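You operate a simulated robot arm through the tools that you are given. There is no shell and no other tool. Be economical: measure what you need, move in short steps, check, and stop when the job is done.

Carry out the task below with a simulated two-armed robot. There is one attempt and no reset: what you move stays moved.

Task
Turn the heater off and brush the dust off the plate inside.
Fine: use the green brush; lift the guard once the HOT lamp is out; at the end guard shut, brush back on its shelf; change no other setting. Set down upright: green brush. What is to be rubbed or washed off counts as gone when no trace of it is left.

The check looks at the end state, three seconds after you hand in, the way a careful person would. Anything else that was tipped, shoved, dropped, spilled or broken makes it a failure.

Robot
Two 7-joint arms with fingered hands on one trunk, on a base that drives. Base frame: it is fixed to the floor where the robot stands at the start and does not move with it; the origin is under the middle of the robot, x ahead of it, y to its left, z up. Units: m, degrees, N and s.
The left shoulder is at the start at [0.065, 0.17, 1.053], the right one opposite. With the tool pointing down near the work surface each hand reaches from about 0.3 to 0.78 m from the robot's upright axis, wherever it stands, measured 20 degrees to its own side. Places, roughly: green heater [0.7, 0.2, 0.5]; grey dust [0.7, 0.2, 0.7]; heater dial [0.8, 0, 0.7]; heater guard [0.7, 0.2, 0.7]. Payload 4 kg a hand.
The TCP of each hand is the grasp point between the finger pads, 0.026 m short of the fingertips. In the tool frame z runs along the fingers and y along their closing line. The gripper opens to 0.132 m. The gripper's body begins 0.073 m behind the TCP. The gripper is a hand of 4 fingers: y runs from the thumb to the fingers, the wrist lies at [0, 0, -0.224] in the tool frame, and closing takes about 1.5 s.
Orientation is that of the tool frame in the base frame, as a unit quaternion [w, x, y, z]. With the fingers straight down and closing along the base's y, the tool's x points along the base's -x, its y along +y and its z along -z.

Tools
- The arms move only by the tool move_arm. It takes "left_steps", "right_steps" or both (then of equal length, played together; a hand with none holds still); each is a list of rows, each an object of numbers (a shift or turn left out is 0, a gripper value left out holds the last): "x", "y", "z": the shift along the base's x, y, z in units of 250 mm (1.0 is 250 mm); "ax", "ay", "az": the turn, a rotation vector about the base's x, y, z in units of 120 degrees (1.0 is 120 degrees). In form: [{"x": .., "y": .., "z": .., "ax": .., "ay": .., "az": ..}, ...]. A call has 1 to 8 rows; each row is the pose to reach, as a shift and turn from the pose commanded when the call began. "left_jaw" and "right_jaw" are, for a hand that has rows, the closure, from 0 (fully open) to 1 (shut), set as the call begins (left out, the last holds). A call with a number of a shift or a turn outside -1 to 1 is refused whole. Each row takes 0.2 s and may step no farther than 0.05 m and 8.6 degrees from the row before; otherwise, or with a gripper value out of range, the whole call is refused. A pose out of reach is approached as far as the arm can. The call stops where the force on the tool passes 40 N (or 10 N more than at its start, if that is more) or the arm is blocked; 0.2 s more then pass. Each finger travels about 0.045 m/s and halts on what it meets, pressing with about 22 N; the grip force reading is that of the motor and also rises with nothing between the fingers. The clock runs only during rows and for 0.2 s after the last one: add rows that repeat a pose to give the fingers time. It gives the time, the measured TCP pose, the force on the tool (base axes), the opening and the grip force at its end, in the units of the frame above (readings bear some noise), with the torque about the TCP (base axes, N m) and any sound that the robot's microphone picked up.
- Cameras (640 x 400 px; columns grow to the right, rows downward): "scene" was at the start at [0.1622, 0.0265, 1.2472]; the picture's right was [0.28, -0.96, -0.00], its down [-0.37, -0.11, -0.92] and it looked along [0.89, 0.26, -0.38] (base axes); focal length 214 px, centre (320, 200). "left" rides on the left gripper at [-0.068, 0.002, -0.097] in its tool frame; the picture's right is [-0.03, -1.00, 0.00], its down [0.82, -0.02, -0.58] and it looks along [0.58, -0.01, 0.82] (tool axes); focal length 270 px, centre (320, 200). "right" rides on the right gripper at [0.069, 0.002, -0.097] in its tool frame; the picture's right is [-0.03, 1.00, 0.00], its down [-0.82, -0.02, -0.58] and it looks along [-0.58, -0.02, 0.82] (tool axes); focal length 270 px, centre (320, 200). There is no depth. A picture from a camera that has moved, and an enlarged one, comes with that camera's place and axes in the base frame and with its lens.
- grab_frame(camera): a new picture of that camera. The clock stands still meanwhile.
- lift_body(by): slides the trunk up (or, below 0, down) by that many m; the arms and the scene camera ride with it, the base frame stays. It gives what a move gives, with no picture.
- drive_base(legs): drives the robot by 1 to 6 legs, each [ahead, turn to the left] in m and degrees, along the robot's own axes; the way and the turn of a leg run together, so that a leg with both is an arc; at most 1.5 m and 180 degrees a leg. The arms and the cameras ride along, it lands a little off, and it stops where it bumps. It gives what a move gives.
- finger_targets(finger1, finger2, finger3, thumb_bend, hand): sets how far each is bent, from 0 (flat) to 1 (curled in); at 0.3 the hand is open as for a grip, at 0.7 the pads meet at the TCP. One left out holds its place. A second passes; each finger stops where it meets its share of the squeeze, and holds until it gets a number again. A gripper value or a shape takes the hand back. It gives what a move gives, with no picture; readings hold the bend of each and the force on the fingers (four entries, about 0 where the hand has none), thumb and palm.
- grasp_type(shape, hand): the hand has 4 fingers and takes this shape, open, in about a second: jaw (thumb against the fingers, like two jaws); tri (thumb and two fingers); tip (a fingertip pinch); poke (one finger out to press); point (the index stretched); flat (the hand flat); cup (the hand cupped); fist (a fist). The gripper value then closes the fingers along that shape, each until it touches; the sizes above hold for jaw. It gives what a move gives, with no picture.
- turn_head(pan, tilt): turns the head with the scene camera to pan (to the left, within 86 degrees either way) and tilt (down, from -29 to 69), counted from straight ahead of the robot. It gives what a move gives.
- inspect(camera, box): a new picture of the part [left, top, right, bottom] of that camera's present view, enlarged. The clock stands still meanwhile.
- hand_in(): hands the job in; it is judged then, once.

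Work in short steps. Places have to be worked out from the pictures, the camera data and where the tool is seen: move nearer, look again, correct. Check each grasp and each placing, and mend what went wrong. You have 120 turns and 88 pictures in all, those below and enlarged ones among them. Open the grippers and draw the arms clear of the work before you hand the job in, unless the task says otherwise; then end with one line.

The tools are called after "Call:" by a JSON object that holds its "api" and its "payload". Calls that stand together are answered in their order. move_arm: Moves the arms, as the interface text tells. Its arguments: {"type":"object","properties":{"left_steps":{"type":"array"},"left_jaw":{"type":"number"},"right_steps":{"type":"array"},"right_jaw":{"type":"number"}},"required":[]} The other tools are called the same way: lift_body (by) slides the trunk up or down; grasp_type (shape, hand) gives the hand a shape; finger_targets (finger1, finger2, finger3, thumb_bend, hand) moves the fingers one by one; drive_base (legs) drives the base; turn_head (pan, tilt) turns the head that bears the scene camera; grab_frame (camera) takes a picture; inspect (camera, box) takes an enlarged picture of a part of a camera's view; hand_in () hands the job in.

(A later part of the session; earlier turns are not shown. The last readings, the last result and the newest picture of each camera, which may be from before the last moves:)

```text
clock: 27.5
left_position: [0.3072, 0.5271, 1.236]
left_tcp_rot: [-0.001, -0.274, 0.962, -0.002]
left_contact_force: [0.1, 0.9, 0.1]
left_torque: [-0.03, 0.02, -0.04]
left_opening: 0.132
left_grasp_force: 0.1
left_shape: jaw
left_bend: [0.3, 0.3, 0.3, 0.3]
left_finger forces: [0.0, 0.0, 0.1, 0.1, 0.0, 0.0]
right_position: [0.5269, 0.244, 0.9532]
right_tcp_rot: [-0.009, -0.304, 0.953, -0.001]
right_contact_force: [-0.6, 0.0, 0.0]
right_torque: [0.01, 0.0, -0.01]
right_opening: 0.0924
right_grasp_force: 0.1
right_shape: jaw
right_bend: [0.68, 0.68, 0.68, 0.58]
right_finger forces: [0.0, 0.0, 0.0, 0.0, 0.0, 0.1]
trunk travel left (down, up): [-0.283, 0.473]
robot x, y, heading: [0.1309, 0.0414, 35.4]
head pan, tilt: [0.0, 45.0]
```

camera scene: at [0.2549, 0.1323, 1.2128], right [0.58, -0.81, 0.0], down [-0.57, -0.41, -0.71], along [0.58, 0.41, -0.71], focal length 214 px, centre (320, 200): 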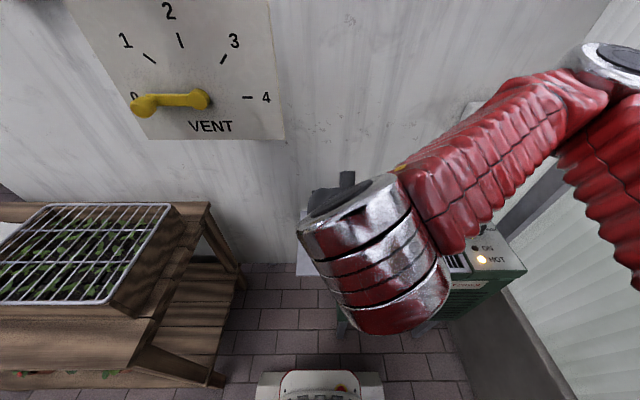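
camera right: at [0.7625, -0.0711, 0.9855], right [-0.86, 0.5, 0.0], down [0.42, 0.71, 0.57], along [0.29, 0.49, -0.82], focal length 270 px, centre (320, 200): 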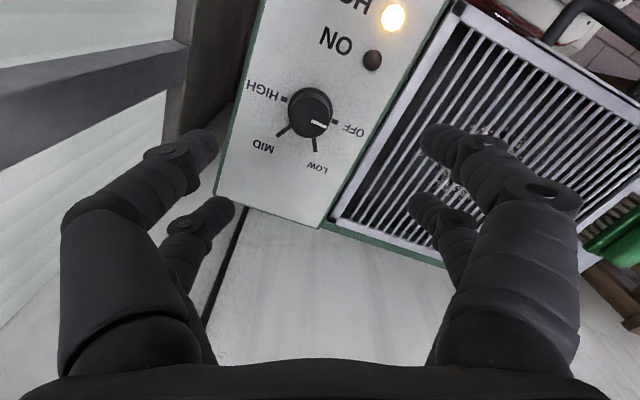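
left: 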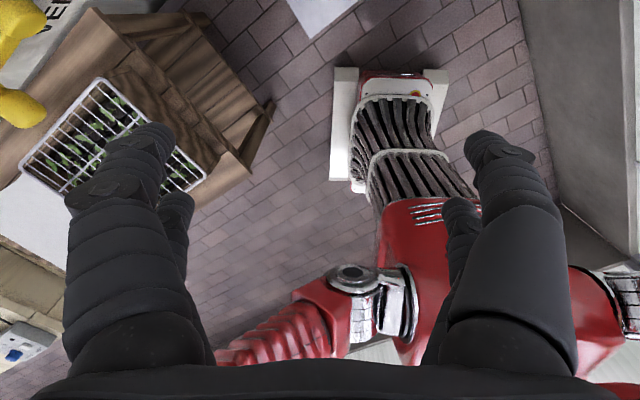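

Now I'll move above the handle while yawing clockwise, towards having the closing line across the bar.

Call:
{"api": "move_arm", "payload": {"right_steps": [{"y": -0.1, "az": -0.07}, {"y": -0.2, "az": -0.14}, {"y": -0.3, "az": -0.21}, {"x": 0.01, "y": -0.4, "az": -0.28}, {"x": 0.01, "y": -0.5, "az": -0.35}, {"x": 0.02, "y": -0.6, "az": -0.42}, {"x": 0.03, "y": -0.68, "az": -0.49}, {"x": 0.036, "y": -0.68, "az": -0.56}]}}

Call:
{"api": "grab_frame", "payload": {"camera": "scene"}}

Call:
{"api": "grab_frame", "payload": {"camera": "right"}}

```text
clock: 29.3
left_position: [0.3062, 0.5275, 1.2372]
left_tcp_rot: [0.0, -0.274, 0.962, -0.002]
left_contact_force: [0.3, 0.2, 0.2]
left_torque: [-0.01, 0.0, -0.02]
left_opening: 0.132
left_grasp_force: 0.0
left_shape: jaw
left_bend: [0.3, 0.3, 0.3, 0.3]
left_finger forces: [0.0, 0.0, 0.1, 0.0, 0.0, 0.0]
right_position: [0.5373, 0.0722, 0.954]
right_tcp_rot: [-0.006, 0.276, 0.961, 0.002]
right_contact_force: [-0.3, -0.4, 0.3]
right_torque: [0.02, 0.0, -0.02]
right_opening: 0.0921
right_grasp_force: 0.1
right_shape: jaw
right_bend: [0.68, 0.68, 0.68, 0.58]
right_finger forces: [0.0, 0.0, 0.0, 0.0, 0.0, 0.0]
trunk travel left (down, up): [-0.283, 0.473]
robot x, y, heading: [0.1334, 0.0407, 35.7]
head pan, tilt: [0.0, 45.0]
```

```text
57 pictures are left
camera scene: at [0.2583, 0.1294, 1.2127], right [0.58, -0.81, 0.0], down [-0.58, -0.41, -0.71], along [0.57, 0.41, -0.71], focal length 214 px, centre (320, 200)
```

scene: 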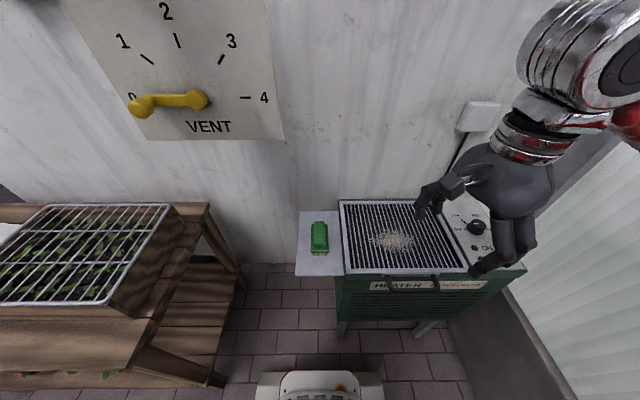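

```text
56 pictures are left
camera right: at [0.4809, 0.1098, 1.0518], right [0.55, 0.83, 0.0], down [0.69, -0.45, 0.57], along [0.47, -0.31, -0.82], focal length 270 px, centre (320, 200)
```

right: 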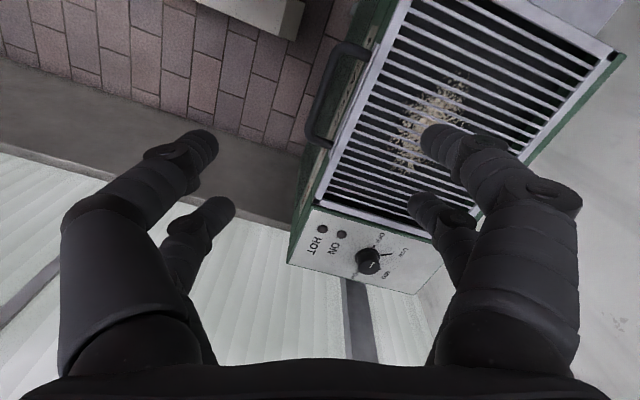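

The HOT lamp is out. By triangulation the handle bar is at U 0.26, V 0.487, z 0.714, very close to the heater front, so gripping it from above is too tight. Instead I'll come from the right with a stretched index finger under the bar, and first I need to unwind the yaw.

Call:
{"api": "move_arm", "payload": {"right_steps": [{"y": -0.05, "az": 0.07}, {"y": -0.1, "az": 0.14}, {"y": -0.15, "az": 0.21}, {"y": -0.2, "az": 0.28}, {"y": -0.25, "az": 0.35}, {"y": -0.3, "az": 0.42}, {"y": -0.35, "az": 0.49}, {"x": -0.01, "y": -0.38, "az": 0.56}]}}

Call:
{"api": "move_arm", "payload": {"right_steps": [{"ax": 0.055, "ay": 0.04}, {"ax": 0.11, "ay": 0.08}, {"ax": 0.165, "ay": 0.12}, {"ax": 0.22, "ay": 0.16}, {"ax": 0.275, "ay": 0.2}, {"ax": 0.33, "ay": 0.24}, {"ax": 0.385, "ay": 0.28}, {"ax": 0.44, "ay": 0.32}]}}

Call:
{"api": "grasp_type", "payload": {"shape": "point", "hand": "right"}}

Call:
{"api": "grab_frame", "payload": {"camera": "scene"}}

```text
clock: 31.1
left_position: [0.3077, 0.5286, 1.2359]
left_tcp_rot: [-0.001, -0.274, 0.962, -0.002]
left_contact_force: [-0.5, 0.8, 0.0]
left_torque: [0.02, -0.01, 0.0]
left_opening: 0.132
left_grasp_force: 0.1
left_shape: jaw
left_bend: [0.3, 0.3, 0.3, 0.3]
left_finger forces: [0.0, 0.0, 0.0, 0.1, 0.0, 0.0]
right_position: [0.5408, -0.021, 0.957]
right_tcp_rot: [-0.007, -0.305, 0.952, -0.001]
right_contact_force: [0.2, -0.6, 0.1]
right_torque: [-0.01, 0.01, 0.04]
right_opening: 0.0922
right_grasp_force: 0.1
right_shape: jaw
right_bend: [0.68, 0.68, 0.68, 0.58]
right_finger forces: [0.1, 0.1, 0.1, 0.0, 0.1, 0.0]
right hand out of reach, approached as far as the arm can: row 7, 8
trunk travel left (down, up): [-0.283, 0.473]
robot x, y, heading: [0.1335, 0.0402, 35.4]
head pan, tilt: [0.0, 45.0]
```

```text
clock: 32.9
left_position: [0.3066, 0.5262, 1.237]
left_tcp_rot: [0.0, -0.276, 0.961, -0.002]
left_contact_force: [0.0, 0.6, 0.2]
left_torque: [0.0, -0.01, 0.03]
left_opening: 0.1318
left_grasp_force: 0.2
left_shape: jaw
left_bend: [0.3, 0.3, 0.3, 0.3]
left_finger forces: [0.0, 0.1, 0.0, 0.0, 0.0, 0.1]
right_position: [0.5394, -0.0195, 0.9572]
right_tcp_rot: [-0.175, -0.257, 0.8, 0.513]
right_contact_force: [0.5, 0.1, 0.1]
right_torque: [-0.01, -0.04, 0.01]
right_opening: 0.0919
right_grasp_force: 0.0
right_shape: jaw
right_bend: [0.68, 0.68, 0.68, 0.58]
right_finger forces: [0.1, 0.1, 0.1, 0.1, 0.0, 0.1]
trunk travel left (down, up): [-0.283, 0.473]
robot x, y, heading: [0.1334, 0.0366, 35.6]
head pan, tilt: [0.0, 45.0]
```

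```text
clock: 33.8
left_position: [0.3058, 0.5274, 1.2368]
left_tcp_rot: [0.0, -0.275, 0.962, -0.002]
left_contact_force: [-0.8, 0.8, 0.0]
left_torque: [-0.02, -0.01, -0.04]
left_opening: 0.132
left_grasp_force: 0.1
left_shape: jaw
left_bend: [0.3, 0.3, 0.3, 0.3]
left_finger forces: [0.0, 0.0, 0.0, 0.1, 0.1, 0.0]
right_position: [0.5385, -0.0178, 0.9578]
right_tcp_rot: [-0.174, -0.258, 0.801, 0.511]
right_contact_force: [0.2, -1.0, 0.7]
right_torque: [-0.02, 0.0, 0.01]
right_opening: 0.0
right_grasp_force: 0.1
right_shape: point
right_bend: [0.0, 1.0, 1.0, 0.42]
right_finger forces: [0.1, 0.0, 0.0, 0.1, 0.0, 0.0]
trunk travel left (down, up): [-0.283, 0.473]
robot x, y, heading: [0.1355, 0.0349, 35.5]
head pan, tilt: [0.0, 45.0]
```

```text
55 pictures are left
camera scene: at [0.2579, 0.1291, 1.2128], right [0.58, -0.81, 0.0], down [-0.58, -0.41, -0.71], along [0.57, 0.41, -0.71], focal length 214 px, centre (320, 200)
```

scene: 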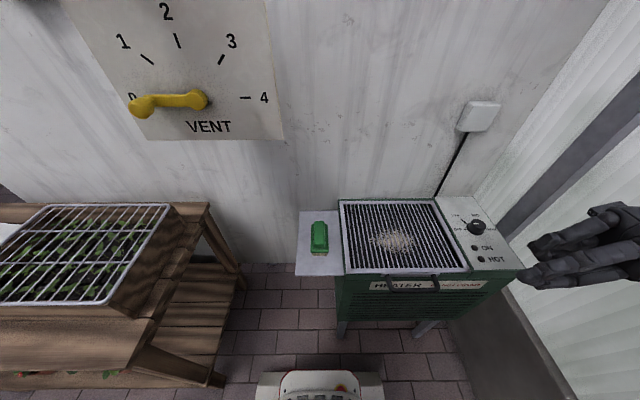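

HOT is dark, and this pose is reachable. I'll finish turning to horizontal and zoom in on the hand.

Call:
{"api": "move_arm", "payload": {"right_steps": [{"ax": 0.055, "ay": 0.04}, {"ax": 0.11, "ay": 0.08}, {"ax": 0.165, "ay": 0.12}]}}

Call:
{"api": "inspect", "payload": {"camera": "scene", "box": [440, 160, 640, 320]}}

Call:
{"api": "grab_frame", "payload": {"camera": "right"}}

```text
clock: 34.8
left_position: [0.3065, 0.5265, 1.2362]
left_tcp_rot: [0.001, -0.275, 0.961, -0.001]
left_contact_force: [-0.5, -0.2, 0.1]
left_torque: [0.0, -0.02, -0.03]
left_opening: 0.1318
left_grasp_force: 0.0
left_shape: jaw
left_bend: [0.3, 0.3, 0.3, 0.3]
left_finger forces: [0.1, 0.0, 0.0, 0.0, 0.1, 0.1]
right_position: [0.5275, -0.0271, 0.9303]
right_tcp_rot: [-0.269, -0.174, 0.686, 0.653]
right_contact_force: [0.4, -1.3, 0.8]
right_torque: [0.03, 0.0, 0.03]
right_opening: 0.0
right_grasp_force: 0.1
right_shape: point
right_bend: [0.0, 1.0, 1.0, 0.43]
right_finger forces: [0.0, 0.0, 0.1, 0.0, 0.1, 0.0]
trunk travel left (down, up): [-0.283, 0.473]
robot x, y, heading: [0.1331, 0.0388, 35.8]
head pan, tilt: [0.0, 45.0]
stopped in row 3 (right hand): the arm was blocked; the commanded pose is now the measured one
```

```text
2.50 times, centred on (540, 240) of scene
camera zoom: at [0.2581, 0.1295, 1.2127], right [0.58, -0.81, 0.0], down [-0.58, -0.41, -0.71], along [0.57, 0.41, -0.71], focal length 536 px, centre (-230, 100)
```

zoom: 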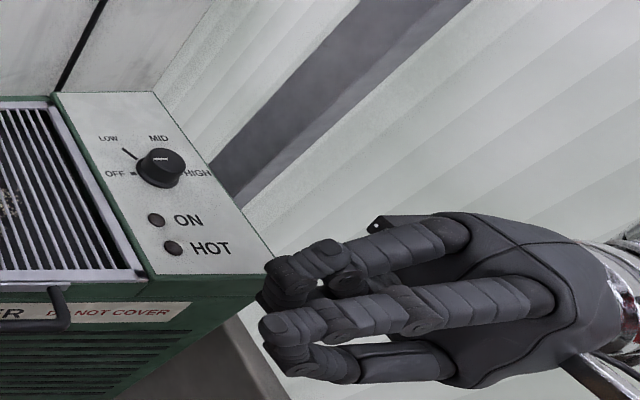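

```text
53 pictures are left
camera right: at [0.5321, -0.1466, 0.9417], right [0.13, 0.1, 0.99], down [0.99, 0.02, -0.14], along [-0.03, 0.99, -0.1], focal length 270 px, centre (320, 200)
```

right: 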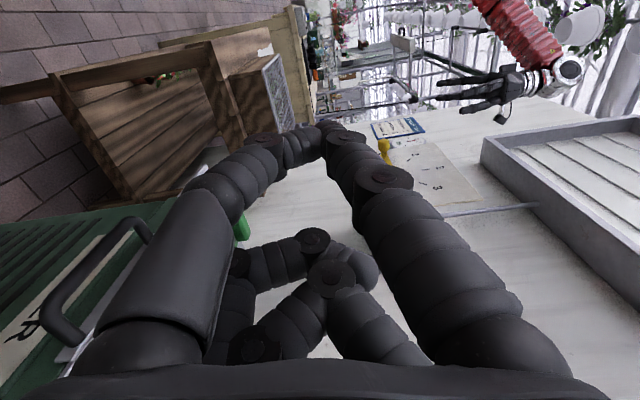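

The arm stopped, probably touching the glass wall beside it. I'll move left, away from the wall, and yaw the hand 45° so it points forward-left, which also keeps its body clear of the heater front.

Call:
{"api": "move_arm", "payload": {"right_steps": [{"x": -0.08, "y": 0.11, "az": 0}, {"x": -0.16, "y": 0.22, "az": -0.06}, {"x": -0.2, "y": 0.25, "az": -0.125}, {"x": -0.2, "y": 0.25, "az": -0.19}, {"x": -0.2, "y": 0.25, "az": -0.255}, {"x": -0.2, "y": 0.25, "az": -0.32}, {"x": -0.2, "y": 0.25, "az": -0.375}]}}

Call:
{"api": "grab_frame", "payload": {"camera": "scene"}}

Call:
{"api": "grab_frame", "payload": {"camera": "right"}}

```text
clock: 36.4
left_position: [0.3062, 0.5269, 1.2359]
left_tcp_rot: [-0.001, -0.275, 0.962, -0.002]
left_contact_force: [0.5, -0.1, -0.4]
left_torque: [-0.02, -0.01, 0.02]
left_opening: 0.1321
left_grasp_force: 0.1
left_shape: jaw
left_bend: [0.3, 0.3, 0.3, 0.3]
left_finger forces: [0.0, 0.0, 0.0, 0.0, 0.1, 0.0]
right_position: [0.5382, 0.0073, 0.8721]
right_tcp_rot: [0.002, 0.101, 0.7, 0.707]
right_contact_force: [0.0, 0.2, -0.2]
right_torque: [-0.01, 0.0, -0.03]
right_opening: 0.0001
right_grasp_force: 0.0
right_shape: point
right_bend: [0.0, 1.0, 1.0, 0.43]
right_finger forces: [0.1, 0.0, 0.0, 0.0, 0.0, 0.0]
right hand out of reach, approached as far as the arm can: row 4, 5, 6, 7
trunk travel left (down, up): [-0.283, 0.473]
robot x, y, heading: [0.1347, 0.0398, 35.6]
head pan, tilt: [0.0, 45.0]
```

```text
52 pictures are left
camera scene: at [0.2577, 0.129, 1.2128], right [0.58, -0.81, 0.0], down [-0.58, -0.41, -0.71], along [0.57, 0.41, -0.71], focal length 214 px, centre (320, 200)
```

scene: 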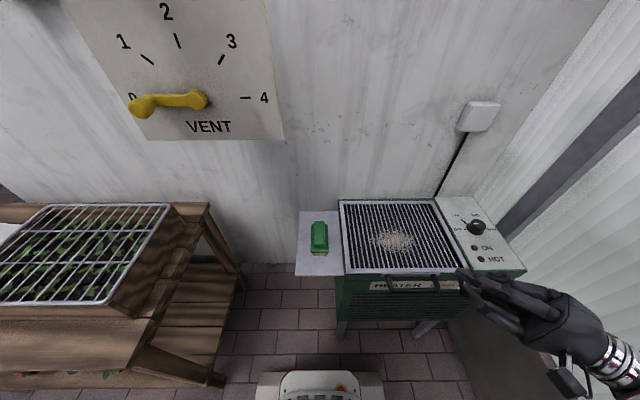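

```text
51 pictures are left
camera right: at [0.4567, -0.079, 0.8834], right [0.16, -0.02, 0.99], down [0.71, -0.69, -0.14], along [0.68, 0.72, -0.1], focal length 270 px, centre (320, 200)
```

right: 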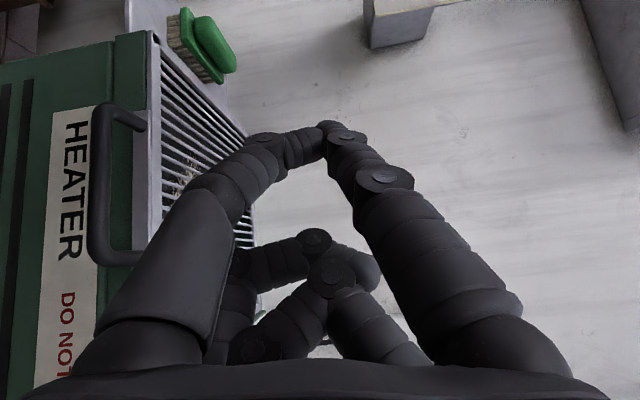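

The hand now points forward-left, with the stretched index tip near U 0.27, V 0.46. I'll back off slightly, descend below bar level, then look.

Call:
{"api": "move_arm", "payload": {"right_steps": [{"x": -0.08, "y": -0.06, "z": -0.05}, {"x": -0.08, "y": -0.06, "z": -0.22}, {"x": -0.08, "y": -0.06, "z": -0.4}, {"x": -0.08, "y": -0.06, "z": -0.58}, {"x": -0.08, "y": -0.06, "z": -0.75}]}}

Call:
{"api": "grab_frame", "payload": {"camera": "right"}}

Call:
{"api": "inspect", "payload": {"camera": "scene", "box": [360, 230, 520, 340]}}

```text
clock: 37.6
left_position: [0.3072, 0.5253, 1.2374]
left_tcp_rot: [0.0, -0.275, 0.962, -0.003]
left_contact_force: [-0.6, -0.2, -1.0]
left_torque: [-0.01, 0.0, 0.0]
left_opening: 0.1321
left_grasp_force: 0.1
left_shape: jaw
left_bend: [0.3, 0.3, 0.3, 0.3]
left_finger forces: [0.1, 0.1, 0.0, 0.0, 0.1, 0.0]
right_position: [0.5418, -0.0741, 0.785]
right_tcp_rot: [0.002, 0.101, 0.701, 0.706]
right_contact_force: [0.1, 0.1, 0.1]
right_torque: [0.0, 0.0, 0.0]
right_opening: 0.0
right_grasp_force: 0.1
right_shape: point
right_bend: [0.0, 1.0, 1.0, 0.43]
right_finger forces: [0.1, 0.0, 0.0, 0.0, 0.1, 0.0]
right hand out of reach, approached as far as the arm can: row 2, 3, 4, 5
trunk travel left (down, up): [-0.283, 0.473]
robot x, y, heading: [0.1316, 0.0378, 35.8]
head pan, tilt: [0.0, 45.0]
```

```text
50 pictures are left
camera right: at [0.4619, -0.1624, 0.7971], right [0.17, -0.02, 0.99], down [0.71, -0.69, -0.13], along [0.68, 0.73, -0.1], focal length 270 px, centre (320, 200)
```

right: 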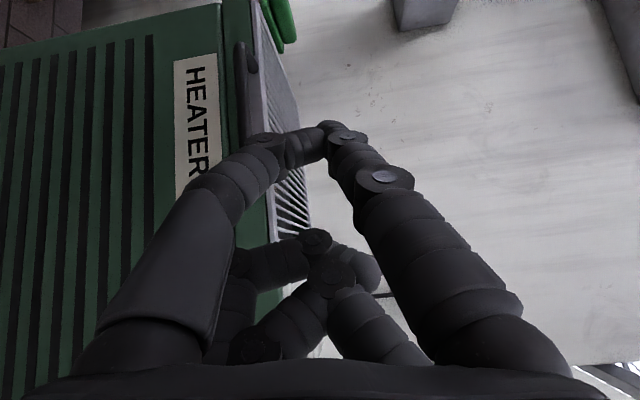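

```text
3.64 times, centred on (440, 285) of scene
camera zoom: at [0.2581, 0.1287, 1.2128], right [0.58, -0.81, 0.0], down [-0.58, -0.41, -0.71], along [0.57, 0.41, -0.71], focal length 780 px, centre (-116, -109)
```

zoom: 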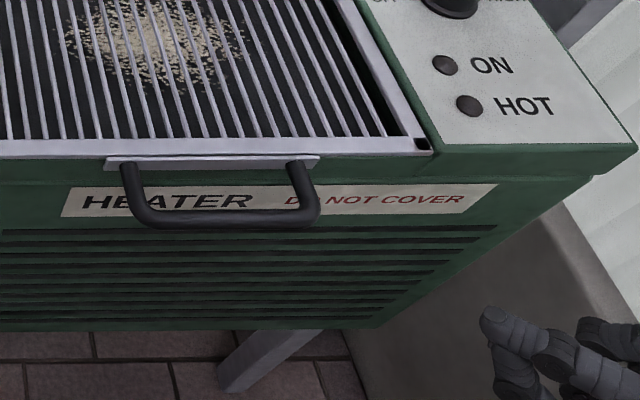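

The arm can't get the hand this low in this posture, but lowering the trunk should help. First I'll check the right elbow's clearance.

Call:
{"api": "turn_head", "payload": {"pan": -60, "tilt": 30}}

Call:
{"api": "grab_frame", "payload": {"camera": "scene"}}

```text
clock: 38.9
left_position: [0.3073, 0.5273, 1.2377]
left_tcp_rot: [0.0, -0.276, 0.961, -0.002]
left_contact_force: [0.1, -0.2, -0.2]
left_torque: [0.02, -0.02, -0.02]
left_opening: 0.1323
left_grasp_force: 0.0
left_shape: jaw
left_bend: [0.3, 0.3, 0.3, 0.3]
left_finger forces: [0.0, 0.0, 0.0, 0.0, 0.1, 0.1]
right_position: [0.5428, -0.0749, 0.7848]
right_tcp_rot: [0.002, 0.101, 0.701, 0.706]
right_contact_force: [0.2, 1.0, -0.5]
right_torque: [-0.01, 0.02, 0.01]
right_opening: 0.0
right_grasp_force: 0.1
right_shape: point
right_bend: [0.0, 1.0, 1.0, 0.44]
right_finger forces: [0.0, 0.1, 0.0, 0.0, 0.1, 0.0]
trunk travel left (down, up): [-0.283, 0.473]
robot x, y, heading: [0.132, 0.0391, 35.7]
head pan, tilt: [-60.0, 30.0]
```

```text
48 pictures are left
camera scene: at [0.2741, 0.0444, 1.2354], right [-0.41, -0.91, 0.0], down [-0.46, 0.21, -0.87], along [0.79, -0.36, -0.5], focal length 214 px, centre (320, 200)
```

scene: 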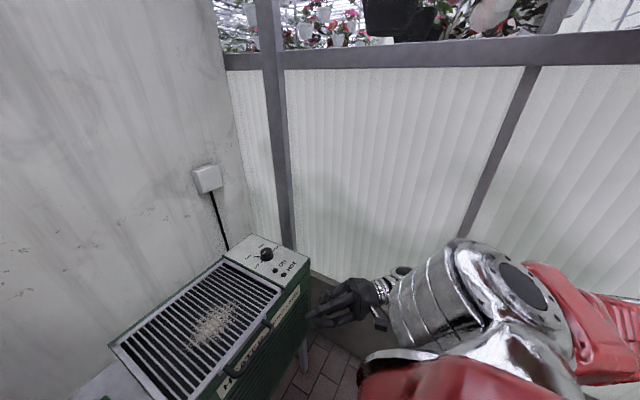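

The elbow is low and free, so I'll lower the trunk by 0.15 m, with the hand in the open space in front of the heater.

Call:
{"api": "lift_body", "payload": {"by": -0.15}}

Call:
{"api": "turn_head", "payload": {"pan": -25, "tilt": 45}}

Call:
{"api": "grab_frame", "payload": {"camera": "scene"}}

```text
clock: 40.5
left_position: [0.3459, 0.5543, 1.0426]
left_tcp_rot: [-0.066, -0.268, 0.961, -0.025]
left_contact_force: [-44.2, -27.1, -4.6]
left_torque: [2.39, -4.16, 0.18]
left_opening: 0.1321
left_grasp_force: 0.0
left_shape: jaw
left_bend: [0.3, 0.3, 0.3, 0.3]
left_finger forces: [0.1, 0.1, 0.0, 0.0, 0.1, 0.2]
right_position: [0.5391, -0.084, 0.6355]
right_tcp_rot: [0.002, 0.101, 0.7, 0.707]
right_contact_force: [-0.3, -0.3, 0.0]
right_torque: [-0.03, 0.02, -0.03]
right_opening: 0.0
right_grasp_force: 0.1
right_shape: point
right_bend: [0.0, 1.0, 1.0, 0.44]
right_finger forces: [0.0, 0.0, 0.0, 0.1, 0.1, 0.1]
trunk travel left (down, up): [-0.137, 0.618]
robot x, y, heading: [0.1339, 0.039, 35.5]
head pan, tilt: [-60.0, 30.0]
stopped: the force on the tool passed its limit at 101 N (the readings are from after the stop); the commanded pose is now the measured one
```

```text
clock: 41.5
left_position: [0.3472, 0.5546, 1.0434]
left_tcp_rot: [-0.065, -0.27, 0.96, -0.026]
left_contact_force: [-49.3, -39.8, -5.8]
left_torque: [3.74, -4.48, -0.61]
left_opening: 0.1323
left_grasp_force: 0.1
left_shape: jaw
left_bend: [0.3, 0.3, 0.3, 0.3]
left_finger forces: [0.0, 0.1, 0.1, 0.0, 0.1, 0.0]
right_position: [0.5389, -0.0852, 0.6365]
right_tcp_rot: [0.001, 0.101, 0.701, 0.706]
right_contact_force: [-0.3, 0.4, -0.4]
right_torque: [0.04, -0.01, -0.01]
right_opening: 0.0002
right_grasp_force: 0.0
right_shape: point
right_bend: [0.0, 1.0, 1.0, 0.44]
right_finger forces: [0.1, 0.1, 0.0, 0.1, 0.0, 0.1]
trunk travel left (down, up): [-0.137, 0.618]
robot x, y, heading: [0.1304, 0.0389, 35.8]
head pan, tilt: [-25.0, 45.0]
```

```text
47 pictures are left
camera scene: at [0.318, 0.1296, 1.062], right [0.18, -0.98, 0.0], down [-0.69, -0.13, -0.71], along [0.7, 0.13, -0.7], focal length 214 px, centre (320, 200)
```

scene: 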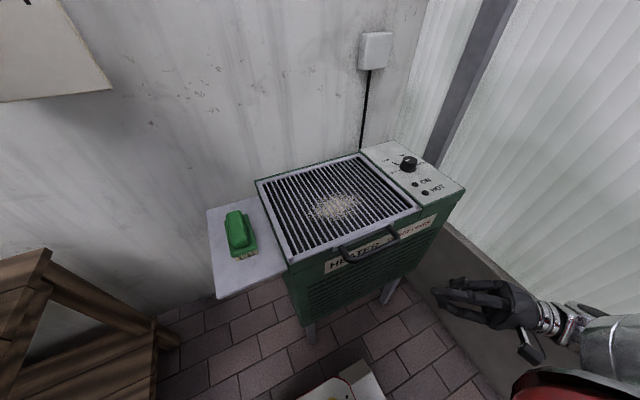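

The left hand is pressing against something on the wall with about 50 N, maybe the vent lever. I need to look before moving.

Call:
{"api": "turn_head", "payload": {"pan": 40, "tilt": 15}}

Call:
{"api": "grab_frame", "payload": {"camera": "scene"}}

Call:
{"api": "grab_frame", "payload": {"camera": "left"}}

```text
clock: 42.8
left_position: [0.3471, 0.5551, 1.0429]
left_tcp_rot: [-0.066, -0.27, 0.96, -0.025]
left_contact_force: [-50.7, -40.6, -4.2]
left_torque: [3.83, -4.67, -0.57]
left_opening: 0.1322
left_grasp_force: 0.1
left_shape: jaw
left_bend: [0.3, 0.3, 0.3, 0.3]
left_finger forces: [0.1, 0.0, 0.1, 0.0, 0.0, 0.1]
right_position: [0.5385, -0.0866, 0.6369]
right_tcp_rot: [0.002, 0.101, 0.7, 0.707]
right_contact_force: [-0.3, -0.5, -1.0]
right_torque: [0.0, 0.01, -0.01]
right_opening: 0.0
right_grasp_force: 0.1
right_shape: point
right_bend: [0.0, 1.0, 1.0, 0.44]
right_finger forces: [0.0, 0.0, 0.1, 0.0, 0.0, 0.0]
trunk travel left (down, up): [-0.137, 0.618]
robot x, y, heading: [0.1361, 0.0393, 35.7]
head pan, tilt: [40.0, 15.0]
```

```text
46 pictures are left
camera scene: at [0.261, 0.2047, 1.1088], right [0.97, -0.25, 0.01], down [-0.06, -0.25, -0.97], along [0.24, 0.94, -0.25], focal length 214 px, centre (320, 200)
```

scene: 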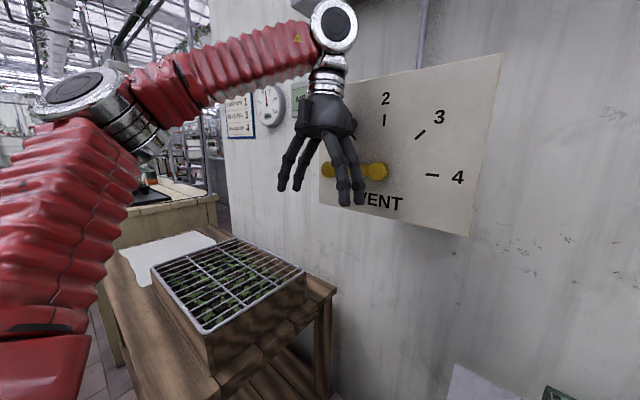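

```text
45 pictures are left
camera left: at [0.4165, 0.5994, 1.1295], right [0.54, -0.84, 0.01], down [-0.61, -0.39, 0.69], along [-0.57, -0.38, -0.73], focal length 270 px, centre (320, 200)
```

left: 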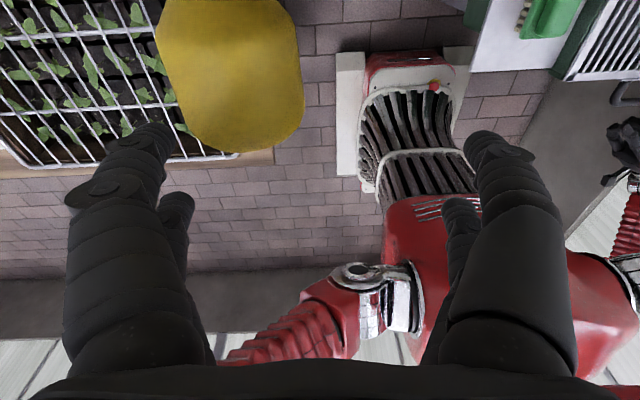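

The left hand is resting against the yellow vent lever, which still points to 0. I'll draw that hand straight back from the wall.

Call:
{"api": "move_arm", "payload": {"left_steps": [{"x": -0.1, "y": -0.07}, {"x": -0.22, "y": -0.16}, {"x": -0.34, "y": -0.25}]}}

Call:
{"api": "grab_frame", "payload": {"camera": "scene"}}

```text
clock: 43.6
left_position: [0.2857, 0.482, 1.0154]
left_tcp_rot: [-0.065, -0.272, 0.96, -0.028]
left_contact_force: [-0.1, 0.5, 0.4]
left_torque: [-0.02, 0.02, -0.04]
left_opening: 0.1318
left_grasp_force: 0.1
left_shape: jaw
left_bend: [0.3, 0.3, 0.3, 0.3]
left_finger forces: [0.0, 0.0, 0.0, 0.1, 0.0, 0.0]
left hand out of reach, approached as far as the arm can: row 1, 2, 3
right_position: [0.542, -0.0836, 0.6339]
right_tcp_rot: [0.0, 0.103, 0.701, 0.705]
right_contact_force: [-0.6, 0.7, 0.2]
right_torque: [0.02, 0.0, -0.01]
right_opening: 0.0002
right_grasp_force: 0.0
right_shape: point
right_bend: [0.0, 1.0, 1.0, 0.44]
right_finger forces: [0.0, 0.0, 0.1, 0.0, 0.0, 0.0]
trunk travel left (down, up): [-0.137, 0.618]
robot x, y, heading: [0.1333, 0.0386, 35.6]
head pan, tilt: [40.0, 15.0]
```

```text
44 pictures are left
camera scene: at [0.2677, 0.2096, 1.1071], right [0.97, -0.25, 0.0], down [-0.06, -0.25, -0.97], along [0.24, 0.94, -0.26], focal length 214 px, centre (320, 200)
```

scene: 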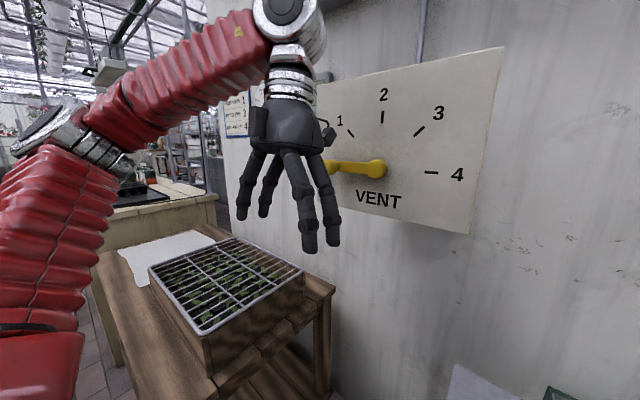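

The lever appears untouched at 0, and the left hand is clear. Now I'll bring the right index towards the bar from below and in front.

Call:
{"api": "move_arm", "payload": {"right_steps": [{"x": -0.08, "y": 0.11, "z": 0.04}, {"x": -0.16, "y": 0.22, "z": 0.08}, {"x": -0.248, "y": 0.344, "z": 0.12}, {"x": -0.16, "y": 0.41, "z": 0.12}]}}

Call:
{"api": "turn_head", "payload": {"pan": -10, "tilt": 50}}

Call:
{"api": "grab_frame", "payload": {"camera": "scene"}}

Call:
{"api": "grab_frame", "payload": {"camera": "right"}}

```text
clock: 44.6
left_position: [0.2872, 0.4829, 1.016]
left_tcp_rot: [-0.066, -0.271, 0.96, -0.028]
left_contact_force: [-0.2, 0.6, -0.9]
left_torque: [0.0, -0.02, 0.01]
left_opening: 0.1321
left_grasp_force: 0.0
left_shape: jaw
left_bend: [0.3, 0.3, 0.3, 0.3]
left_finger forces: [0.0, 0.1, 0.0, 0.2, 0.0, 0.0]
right_position: [0.5148, -0.0063, 0.6921]
right_tcp_rot: [0.0, 0.104, 0.701, 0.706]
right_contact_force: [0.1, 0.2, -0.5]
right_torque: [0.04, -0.04, -0.02]
right_opening: 0.0001
right_grasp_force: 0.0
right_shape: point
right_bend: [0.0, 1.0, 1.0, 0.44]
right_finger forces: [0.1, 0.0, 0.1, 0.0, 0.0, 0.0]
right hand out of reach, approached as far as the arm can: row 1, 2, 3, 4
trunk travel left (down, up): [-0.137, 0.618]
robot x, y, heading: [0.1307, 0.0403, 35.7]
head pan, tilt: [40.0, 15.0]
```

```text
clock: 45.8
left_position: [0.2865, 0.4826, 1.0169]
left_tcp_rot: [-0.065, -0.272, 0.96, -0.027]
left_contact_force: [1.0, 0.2, -0.6]
left_torque: [0.02, 0.01, -0.02]
left_opening: 0.1321
left_grasp_force: 0.0
left_shape: jaw
left_bend: [0.3, 0.3, 0.3, 0.3]
left_finger forces: [0.1, 0.0, 0.0, 0.0, 0.0, 0.1]
right_position: [0.5154, -0.0061, 0.6924]
right_tcp_rot: [0.0, 0.103, 0.701, 0.705]
right_contact_force: [0.6, 1.2, 0.2]
right_torque: [-0.02, 0.0, -0.02]
right_opening: 0.0
right_grasp_force: 0.1
right_shape: point
right_bend: [0.0, 1.0, 1.0, 0.44]
right_finger forces: [0.0, 0.0, 0.0, 0.0, 0.1, 0.1]
trunk travel left (down, up): [-0.137, 0.618]
robot x, y, heading: [0.1315, 0.0421, 35.5]
head pan, tilt: [-10.0, 50.0]
```

```text
43 pictures are left
camera scene: at [0.3141, 0.153, 1.0533], right [0.43, -0.9, 0.0], down [-0.69, -0.33, -0.64], along [0.58, 0.28, -0.77], focal length 214 px, centre (320, 200)
```

scene: 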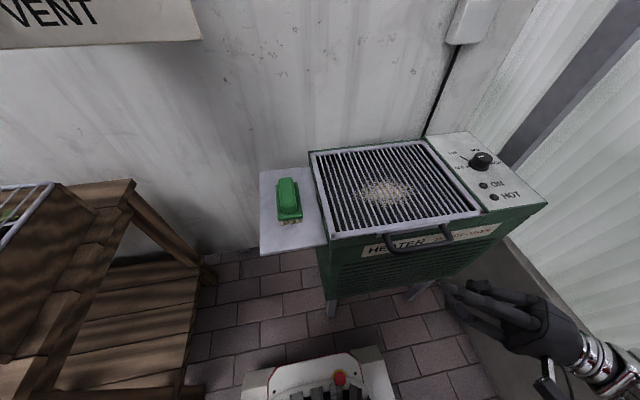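

```text
42 pictures are left
camera right: at [0.4344, -0.0929, 0.7044], right [0.17, -0.02, 0.99], down [0.71, -0.69, -0.14], along [0.68, 0.72, -0.1], focal length 270 px, centre (320, 200)
```

right: 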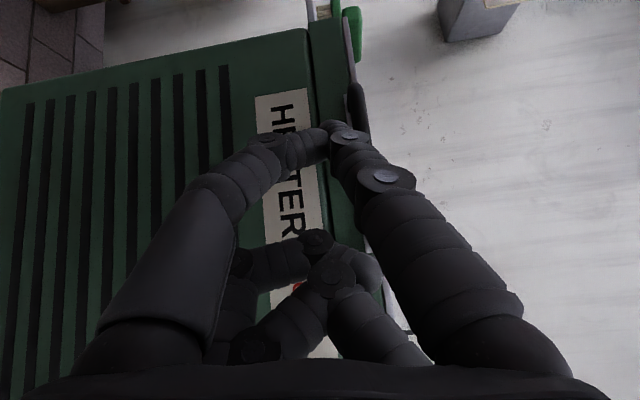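

I'm just short of the bar. Moving forward should ease the reach limit, so I'll advance in small steps, slightly lower.

Call:
{"api": "move_arm", "payload": {"right_steps": [{"x": 0.05, "y": 0.035, "z": -0.04}, {"x": 0.1, "y": 0.07, "z": -0.06}]}}

Call:
{"api": "inspect", "payload": {"camera": "scene", "box": [360, 190, 520, 340]}}

```text
clock: 46.4
left_position: [0.2863, 0.4813, 1.0162]
left_tcp_rot: [-0.065, -0.271, 0.96, -0.028]
left_contact_force: [-0.1, -0.4, -0.2]
left_torque: [0.03, 0.04, -0.01]
left_opening: 0.1321
left_grasp_force: 0.1
left_shape: jaw
left_bend: [0.3, 0.3, 0.3, 0.3]
left_finger forces: [0.1, 0.0, 0.0, 0.0, 0.1, 0.0]
right_position: [0.5365, 0.0002, 0.6862]
right_tcp_rot: [0.001, 0.102, 0.703, 0.704]
right_contact_force: [-0.4, 0.2, 0.3]
right_torque: [0.01, 0.02, -0.02]
right_opening: 0.0
right_grasp_force: 0.0
right_shape: point
right_bend: [0.0, 1.0, 1.0, 0.44]
right_finger forces: [0.0, 0.1, 0.0, 0.0, 0.0, 0.1]
right hand out of reach, approached as far as the arm can: row 1, 2
trunk travel left (down, up): [-0.137, 0.618]
robot x, y, heading: [0.1362, 0.0423, 35.7]
head pan, tilt: [-10.0, 50.0]
```

```text
2.67 times, centred on (440, 265) of scene
camera zoom: at [0.314, 0.1529, 1.0533], right [0.43, -0.9, 0.0], down [-0.69, -0.33, -0.64], along [0.58, 0.28, -0.77], focal length 572 px, centre (0, 27)
```

zoom: 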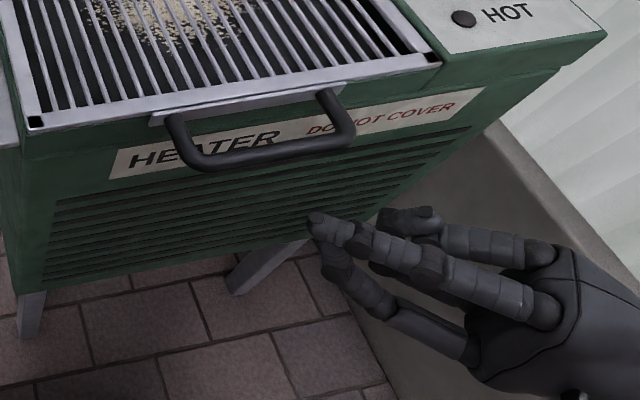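

The geometry looks good. I'll drop the trunk another 25 mm to lower the fingertip, then advance it under the bar.

Call:
{"api": "lift_body", "payload": {"by": -0.025}}

Call:
{"api": "move_arm", "payload": {"right_steps": [{"x": 0.03, "y": 0.07}, {"x": 0.06, "y": 0.14}, {"x": 0.09, "y": 0.21}]}}

Call:
{"api": "inspect", "payload": {"camera": "scene", "box": [360, 190, 520, 340]}}

Call:
{"api": "grab_frame", "payload": {"camera": "right"}}

```text
clock: 47.1
left_position: [0.2979, 0.4925, 0.9799]
left_tcp_rot: [-0.083, -0.271, 0.958, -0.034]
left_contact_force: [-0.8, 0.2, -0.6]
left_torque: [0.02, -0.05, 0.01]
left_opening: 0.1319
left_grasp_force: 0.1
left_shape: jaw
left_bend: [0.3, 0.3, 0.3, 0.3]
left_finger forces: [0.1, 0.0, 0.1, 0.1, 0.0, 0.1]
right_position: [0.5339, -0.0018, 0.6641]
right_tcp_rot: [0.001, 0.103, 0.701, 0.705]
right_contact_force: [-1.0, -0.7, -0.3]
right_torque: [-0.01, 0.04, 0.0]
right_opening: 0.0
right_grasp_force: 0.0
right_shape: point
right_bend: [0.0, 1.0, 1.0, 0.44]
right_finger forces: [0.1, 0.0, 0.0, 0.0, 0.0, 0.0]
trunk travel left (down, up): [-0.112, 0.643]
robot x, y, heading: [0.1324, 0.0361, 35.6]
head pan, tilt: [-10.0, 50.0]
```

```text
clock: 47.9
left_position: [0.2986, 0.4919, 0.9784]
left_tcp_rot: [-0.083, -0.271, 0.958, -0.034]
left_contact_force: [0.1, 0.1, 0.9]
left_torque: [0.0, 0.01, -0.03]
left_opening: 0.1321
left_grasp_force: 0.1
left_shape: jaw
left_bend: [0.3, 0.3, 0.3, 0.3]
left_finger forces: [0.1, 0.0, 0.0, 0.0, 0.1, 0.0]
right_position: [0.565, 0.033, 0.6786]
right_tcp_rot: [0.0, 0.103, 0.703, 0.704]
right_contact_force: [0.4, -0.3, -0.6]
right_torque: [-0.01, -0.03, -0.01]
right_opening: 0.0
right_grasp_force: 0.0
right_shape: point
right_bend: [0.0, 1.0, 1.0, 0.44]
right_finger forces: [0.1, 0.0, 0.0, 0.0, 0.1, 0.0]
right hand out of reach, approached as far as the arm can: row 1, 2, 3
trunk travel left (down, up): [-0.112, 0.643]
robot x, y, heading: [0.1318, 0.0373, 35.6]
head pan, tilt: [-10.0, 50.0]
```

```text
2.67 times, centred on (440, 265) of scene
camera zoom: at [0.3248, 0.1605, 1.0263], right [0.43, -0.9, 0.0], down [-0.69, -0.33, -0.64], along [0.58, 0.28, -0.77], focal length 572 px, centre (0, 27)
```

zoom: 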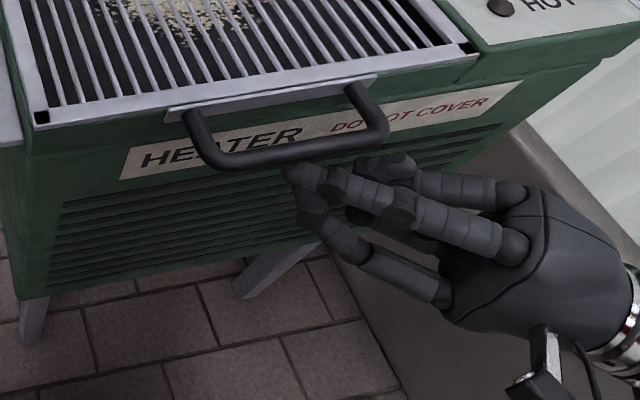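

```text
39 pictures are left
camera right: at [0.485, -0.0549, 0.6916], right [0.17, -0.02, 0.99], down [0.71, -0.69, -0.13], along [0.68, 0.72, -0.1], focal length 270 px, centre (320, 200)
```

right: 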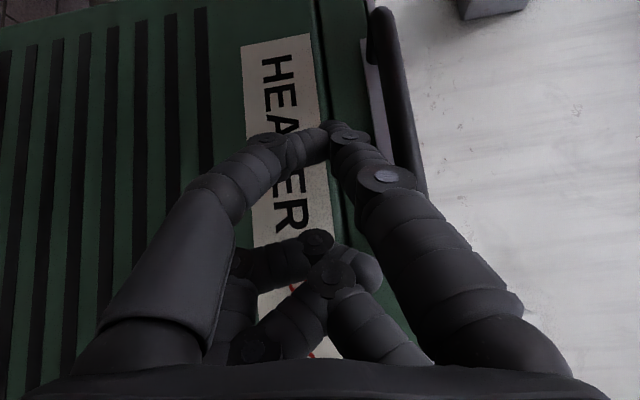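

The tip is directly under the bar. I'll push it about 12 mm further, then raise it to pick up the bar.

Call:
{"api": "move_arm", "payload": {"right_steps": [{"x": 0.025, "y": 0.065}, {"x": 0.025, "y": 0.065, "z": 0.06}, {"x": 0.025, "y": 0.065, "z": 0.14}, {"x": 0.025, "y": 0.065, "z": 0.22}]}}

Call:
{"api": "grab_frame", "payload": {"camera": "scene"}}

```text
clock: 48.9
left_position: [0.2983, 0.4922, 0.9792]
left_tcp_rot: [-0.084, -0.271, 0.958, -0.034]
left_contact_force: [0.4, -0.1, -0.4]
left_torque: [-0.02, 0.0, 0.02]
left_opening: 0.1321
left_grasp_force: 0.0
left_shape: jaw
left_bend: [0.3, 0.3, 0.3, 0.3]
left_finger forces: [0.0, 0.1, 0.1, 0.0, 0.0, 0.0]
right_position: [0.5951, 0.0374, 0.7125]
right_tcp_rot: [0.0, 0.102, 0.701, 0.706]
right_contact_force: [0.4, -0.1, -0.7]
right_torque: [0.02, -0.03, 0.0]
right_opening: 0.0
right_grasp_force: 0.1
right_shape: point
right_bend: [0.0, 1.0, 1.0, 0.44]
right_finger forces: [0.7, 0.1, 0.0, 0.1, 0.0, 0.0]
right hand out of reach, approached as far as the arm can: row 1, 2, 3, 4
trunk travel left (down, up): [-0.112, 0.643]
robot x, y, heading: [0.1291, 0.039, 35.5]
head pan, tilt: [-10.0, 50.0]
```

```text
38 pictures are left
camera scene: at [0.3248, 0.1605, 1.0263], right [0.43, -0.9, 0.0], down [-0.69, -0.33, -0.64], along [0.58, 0.28, -0.77], focal length 214 px, centre (320, 200)
```

scene: 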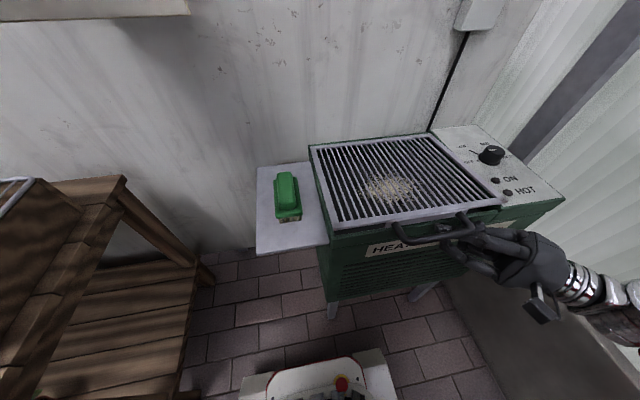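

The finger seems to be lifting the handle. I'll raise with the trunk by 0.08 m and look.

Call:
{"api": "lift_body", "payload": {"by": 0.08}}

Call:
{"api": "grab_frame", "payload": {"camera": "scene"}}

```text
clock: 50.1
left_position: [0.298, 0.4936, 1.0588]
left_tcp_rot: [-0.085, -0.271, 0.958, -0.035]
left_contact_force: [-1.0, -0.6, -0.4]
left_torque: [-0.05, -0.01, 0.02]
left_opening: 0.1321
left_grasp_force: 0.0
left_shape: jaw
left_bend: [0.3, 0.3, 0.3, 0.3]
left_finger forces: [0.0, 0.0, 0.0, 0.1, 0.0, 0.1]
right_position: [0.5957, 0.0361, 0.7906]
right_tcp_rot: [0.0, 0.104, 0.702, 0.705]
right_contact_force: [-0.4, 0.2, 0.3]
right_torque: [-0.01, -0.01, 0.02]
right_opening: 0.0003
right_grasp_force: 0.1
right_shape: point
right_bend: [0.0, 1.0, 1.0, 0.44]
right_finger forces: [0.0, 0.0, 0.0, 0.1, 0.0, 0.1]
trunk travel left (down, up): [-0.192, 0.563]
robot x, y, heading: [0.1308, 0.0398, 35.4]
head pan, tilt: [-10.0, 50.0]
```

```text
37 pictures are left
camera scene: at [0.2925, 0.1375, 1.1115], right [0.43, -0.9, 0.0], down [-0.69, -0.33, -0.64], along [0.58, 0.28, -0.77], focal length 214 px, centre (320, 200)
```

scene: 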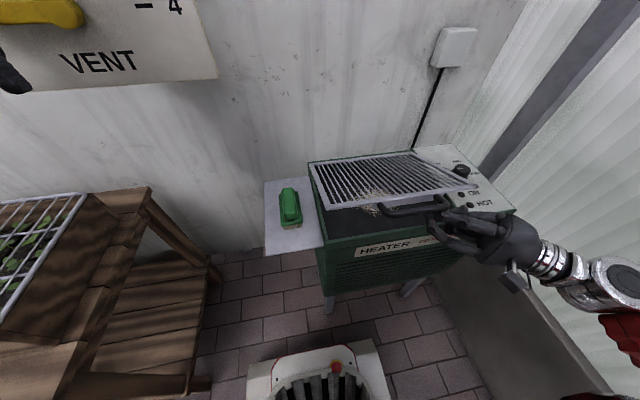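

The guard is hinging up nicely. I'll raise it along its arc with the right hand, and at the same time bring the left hand away from the vent towards the brush.

Call:
{"api": "move_arm", "payload": {"right_steps": [{"x": 0.03, "y": 0.02, "z": 0.1}, {"x": 0.07, "y": 0.05, "z": 0.2}, {"x": 0.11, "y": 0.08, "z": 0.29}, {"x": 0.16, "y": 0.115, "z": 0.38}, {"x": 0.214, "y": 0.154, "z": 0.452}], "left_steps": [{"x": 0.086, "y": -0.161, "ax": 0.011, "ay": -0.014}, {"x": 0.173, "y": -0.322, "ax": 0.022, "ay": -0.028}, {"x": 0.259, "y": -0.482, "ax": 0.033, "ay": -0.042}, {"x": 0.346, "y": -0.643, "ax": 0.044, "ay": -0.056}, {"x": 0.432, "y": -0.804, "ax": 0.054, "ay": -0.069}]}}

Call:
{"api": "grab_frame", "payload": {"camera": "scene"}}

```text
clock: 51.3
left_position: [0.4088, 0.2918, 1.0549]
left_tcp_rot: [0.001, -0.272, 0.962, 0.0]
left_contact_force: [-0.1, -0.5, 0.0]
left_torque: [0.03, 0.0, 0.0]
left_opening: 0.132
left_grasp_force: 0.2
left_shape: jaw
left_bend: [0.3, 0.3, 0.3, 0.3]
left_finger forces: [0.0, 0.1, 0.1, 0.0, 0.0, 0.1]
right_position: [0.651, 0.073, 0.9059]
right_tcp_rot: [-0.001, 0.103, 0.701, 0.705]
right_contact_force: [-0.6, -0.2, -0.4]
right_torque: [-0.02, -0.03, 0.0]
right_opening: 0.0001
right_grasp_force: 0.0
right_shape: point
right_bend: [0.0, 1.0, 1.0, 0.44]
right_finger forces: [0.0, 0.0, 0.0, 0.0, 0.0, 0.0]
trunk travel left (down, up): [-0.192, 0.563]
robot x, y, heading: [0.132, 0.0358, 35.5]
head pan, tilt: [-10.0, 50.0]
```

```text
36 pictures are left
camera scene: at [0.2924, 0.137, 1.1116], right [0.43, -0.9, 0.0], down [-0.69, -0.33, -0.64], along [0.58, 0.28, -0.77], focal length 214 px, centre (320, 200)
```

scene: 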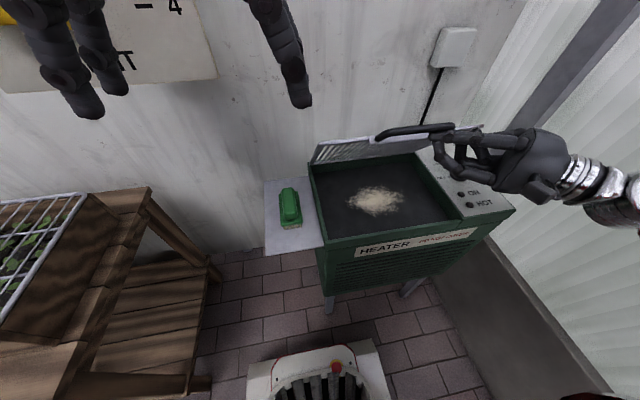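

The plate with its dust is exposed. I'll continue the arc to about 72°.

Call:
{"api": "move_arm", "payload": {"right_steps": [{"x": 0.07, "y": 0.05, "z": 0.08}, {"x": 0.15, "y": 0.11, "z": 0.15}, {"x": 0.24, "y": 0.175, "z": 0.21}, {"x": 0.337, "y": 0.243, "z": 0.256}]}}

Call:
{"api": "grab_frame", "payload": {"camera": "scene"}}

Call:
{"api": "grab_frame", "payload": {"camera": "left"}}

```text
clock: 52.3
left_position: [0.4079, 0.2933, 1.054]
left_tcp_rot: [0.001, -0.272, 0.962, 0.001]
left_contact_force: [0.2, -0.8, 0.2]
left_torque: [0.0, -0.02, 0.01]
left_opening: 0.132
left_grasp_force: 0.2
left_shape: jaw
left_bend: [0.3, 0.3, 0.3, 0.3]
left_finger forces: [0.0, 0.1, 0.0, 0.0, 0.0, 0.0]
right_position: [0.7345, 0.1351, 0.9709]
right_tcp_rot: [0.001, 0.103, 0.702, 0.705]
right_contact_force: [0.9, -0.3, 0.7]
right_torque: [-0.03, -0.03, -0.02]
right_opening: 0.0
right_grasp_force: 0.1
right_shape: point
right_bend: [0.0, 1.0, 1.0, 0.44]
right_finger forces: [0.0, 0.0, 0.1, 0.1, 0.0, 0.0]
trunk travel left (down, up): [-0.192, 0.563]
robot x, y, heading: [0.1292, 0.0411, 35.5]
head pan, tilt: [-10.0, 50.0]
```

```text
35 pictures are left
camera scene: at [0.2923, 0.1374, 1.1116], right [0.43, -0.9, 0.0], down [-0.69, -0.33, -0.64], along [0.58, 0.28, -0.77], focal length 214 px, centre (320, 200)
```

scene: 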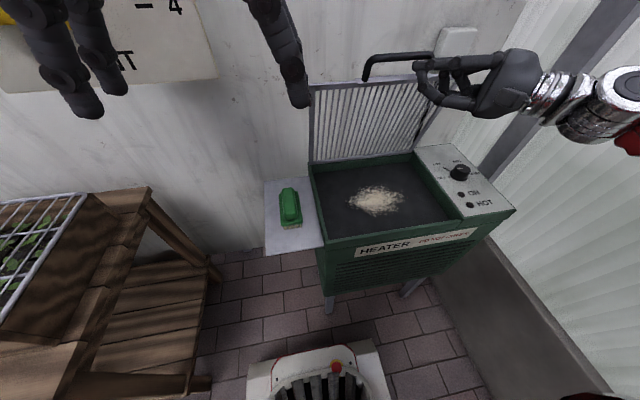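

```text
34 pictures are left
camera left: at [0.4678, 0.3303, 1.1515], right [0.55, -0.84, 0.0], down [-0.69, -0.45, 0.58], along [-0.48, -0.31, -0.82], focal length 270 px, centre (320, 200)
```

left: 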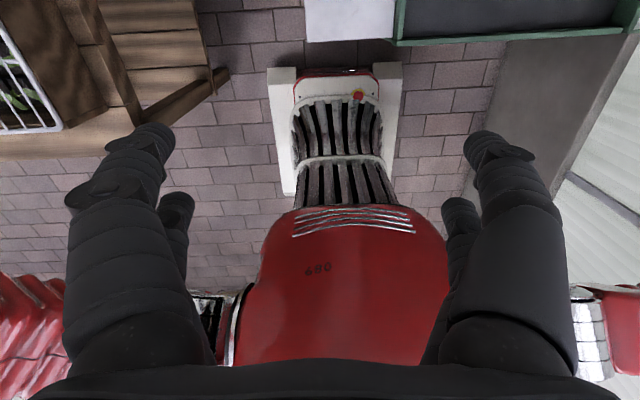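

The guard is nearly vertical and held by the finger. Now I'll bring the left hand over the brush.

Call:
{"api": "move_arm", "payload": {"left_steps": [{"x": 0.12, "y": 0.04, "z": -0.1, "az": 0.01}, {"x": 0.24, "y": 0.08, "z": -0.22, "az": 0.02}, {"x": 0.36, "y": 0.12, "z": -0.36, "az": 0.03}, {"x": 0.484, "y": 0.152, "z": -0.52, "az": 0.033}], "left_jaw": 0.3}}

Call:
{"api": "turn_head", "payload": {"pan": 10, "tilt": 45}}

Call:
{"api": "grab_frame", "payload": {"camera": "scene"}}

Call:
{"api": "grab_frame", "payload": {"camera": "left"}}

```text
refused: row 4 steps farther than a row can; nothing moved
```

```text
clock: 53.1
left_position: [0.4091, 0.2929, 1.0556]
left_tcp_rot: [0.001, -0.272, 0.962, 0.001]
left_contact_force: [0.4, 0.0, 0.2]
left_torque: [0.0, 0.01, 0.01]
left_opening: 0.1318
left_grasp_force: 0.1
left_shape: jaw
left_bend: [0.3, 0.3, 0.3, 0.3]
left_finger forces: [0.0, 0.0, 0.0, 0.0, 0.1, 0.0]
right_position: [0.7332, 0.1359, 0.9706]
right_tcp_rot: [0.001, 0.103, 0.701, 0.705]
right_contact_force: [-0.8, -0.2, 0.3]
right_torque: [-0.04, 0.02, 0.0]
right_opening: 0.0002
right_grasp_force: 0.1
right_shape: point
right_bend: [0.0, 1.0, 1.0, 0.44]
right_finger forces: [0.1, 0.0, 0.0, 0.1, 0.0, 0.0]
trunk travel left (down, up): [-0.192, 0.563]
robot x, y, heading: [0.1306, 0.038, 35.7]
head pan, tilt: [10.0, 45.0]
```

```text
33 pictures are left
camera scene: at [0.2799, 0.1621, 1.1185], right [0.71, -0.7, 0.0], down [-0.5, -0.51, -0.71], along [0.49, 0.5, -0.71], focal length 214 px, centre (320, 200)
```

scene: 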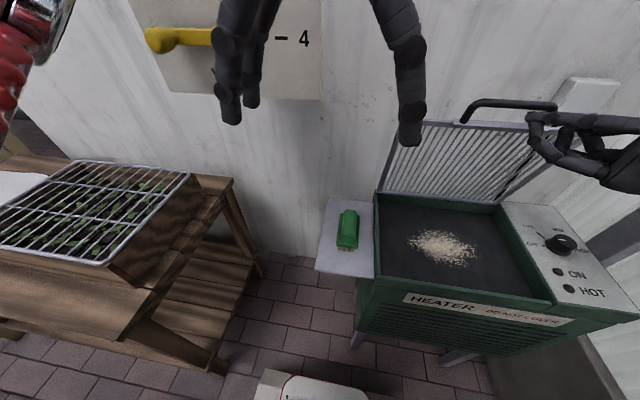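

```text
32 pictures are left
camera left: at [0.4679, 0.3301, 1.1516], right [0.55, -0.84, 0.0], down [-0.69, -0.45, 0.58], along [-0.48, -0.31, -0.82], focal length 270 px, centre (320, 200)
```

left: 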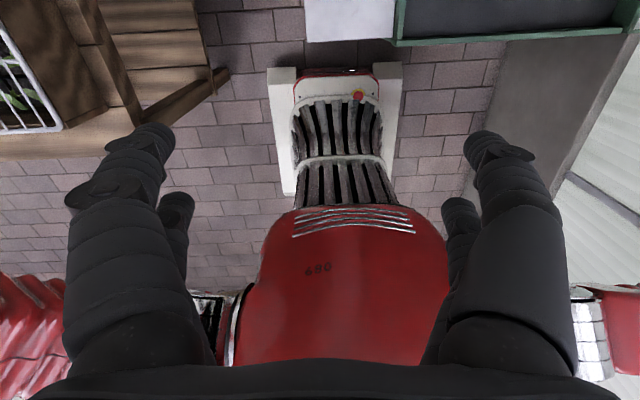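

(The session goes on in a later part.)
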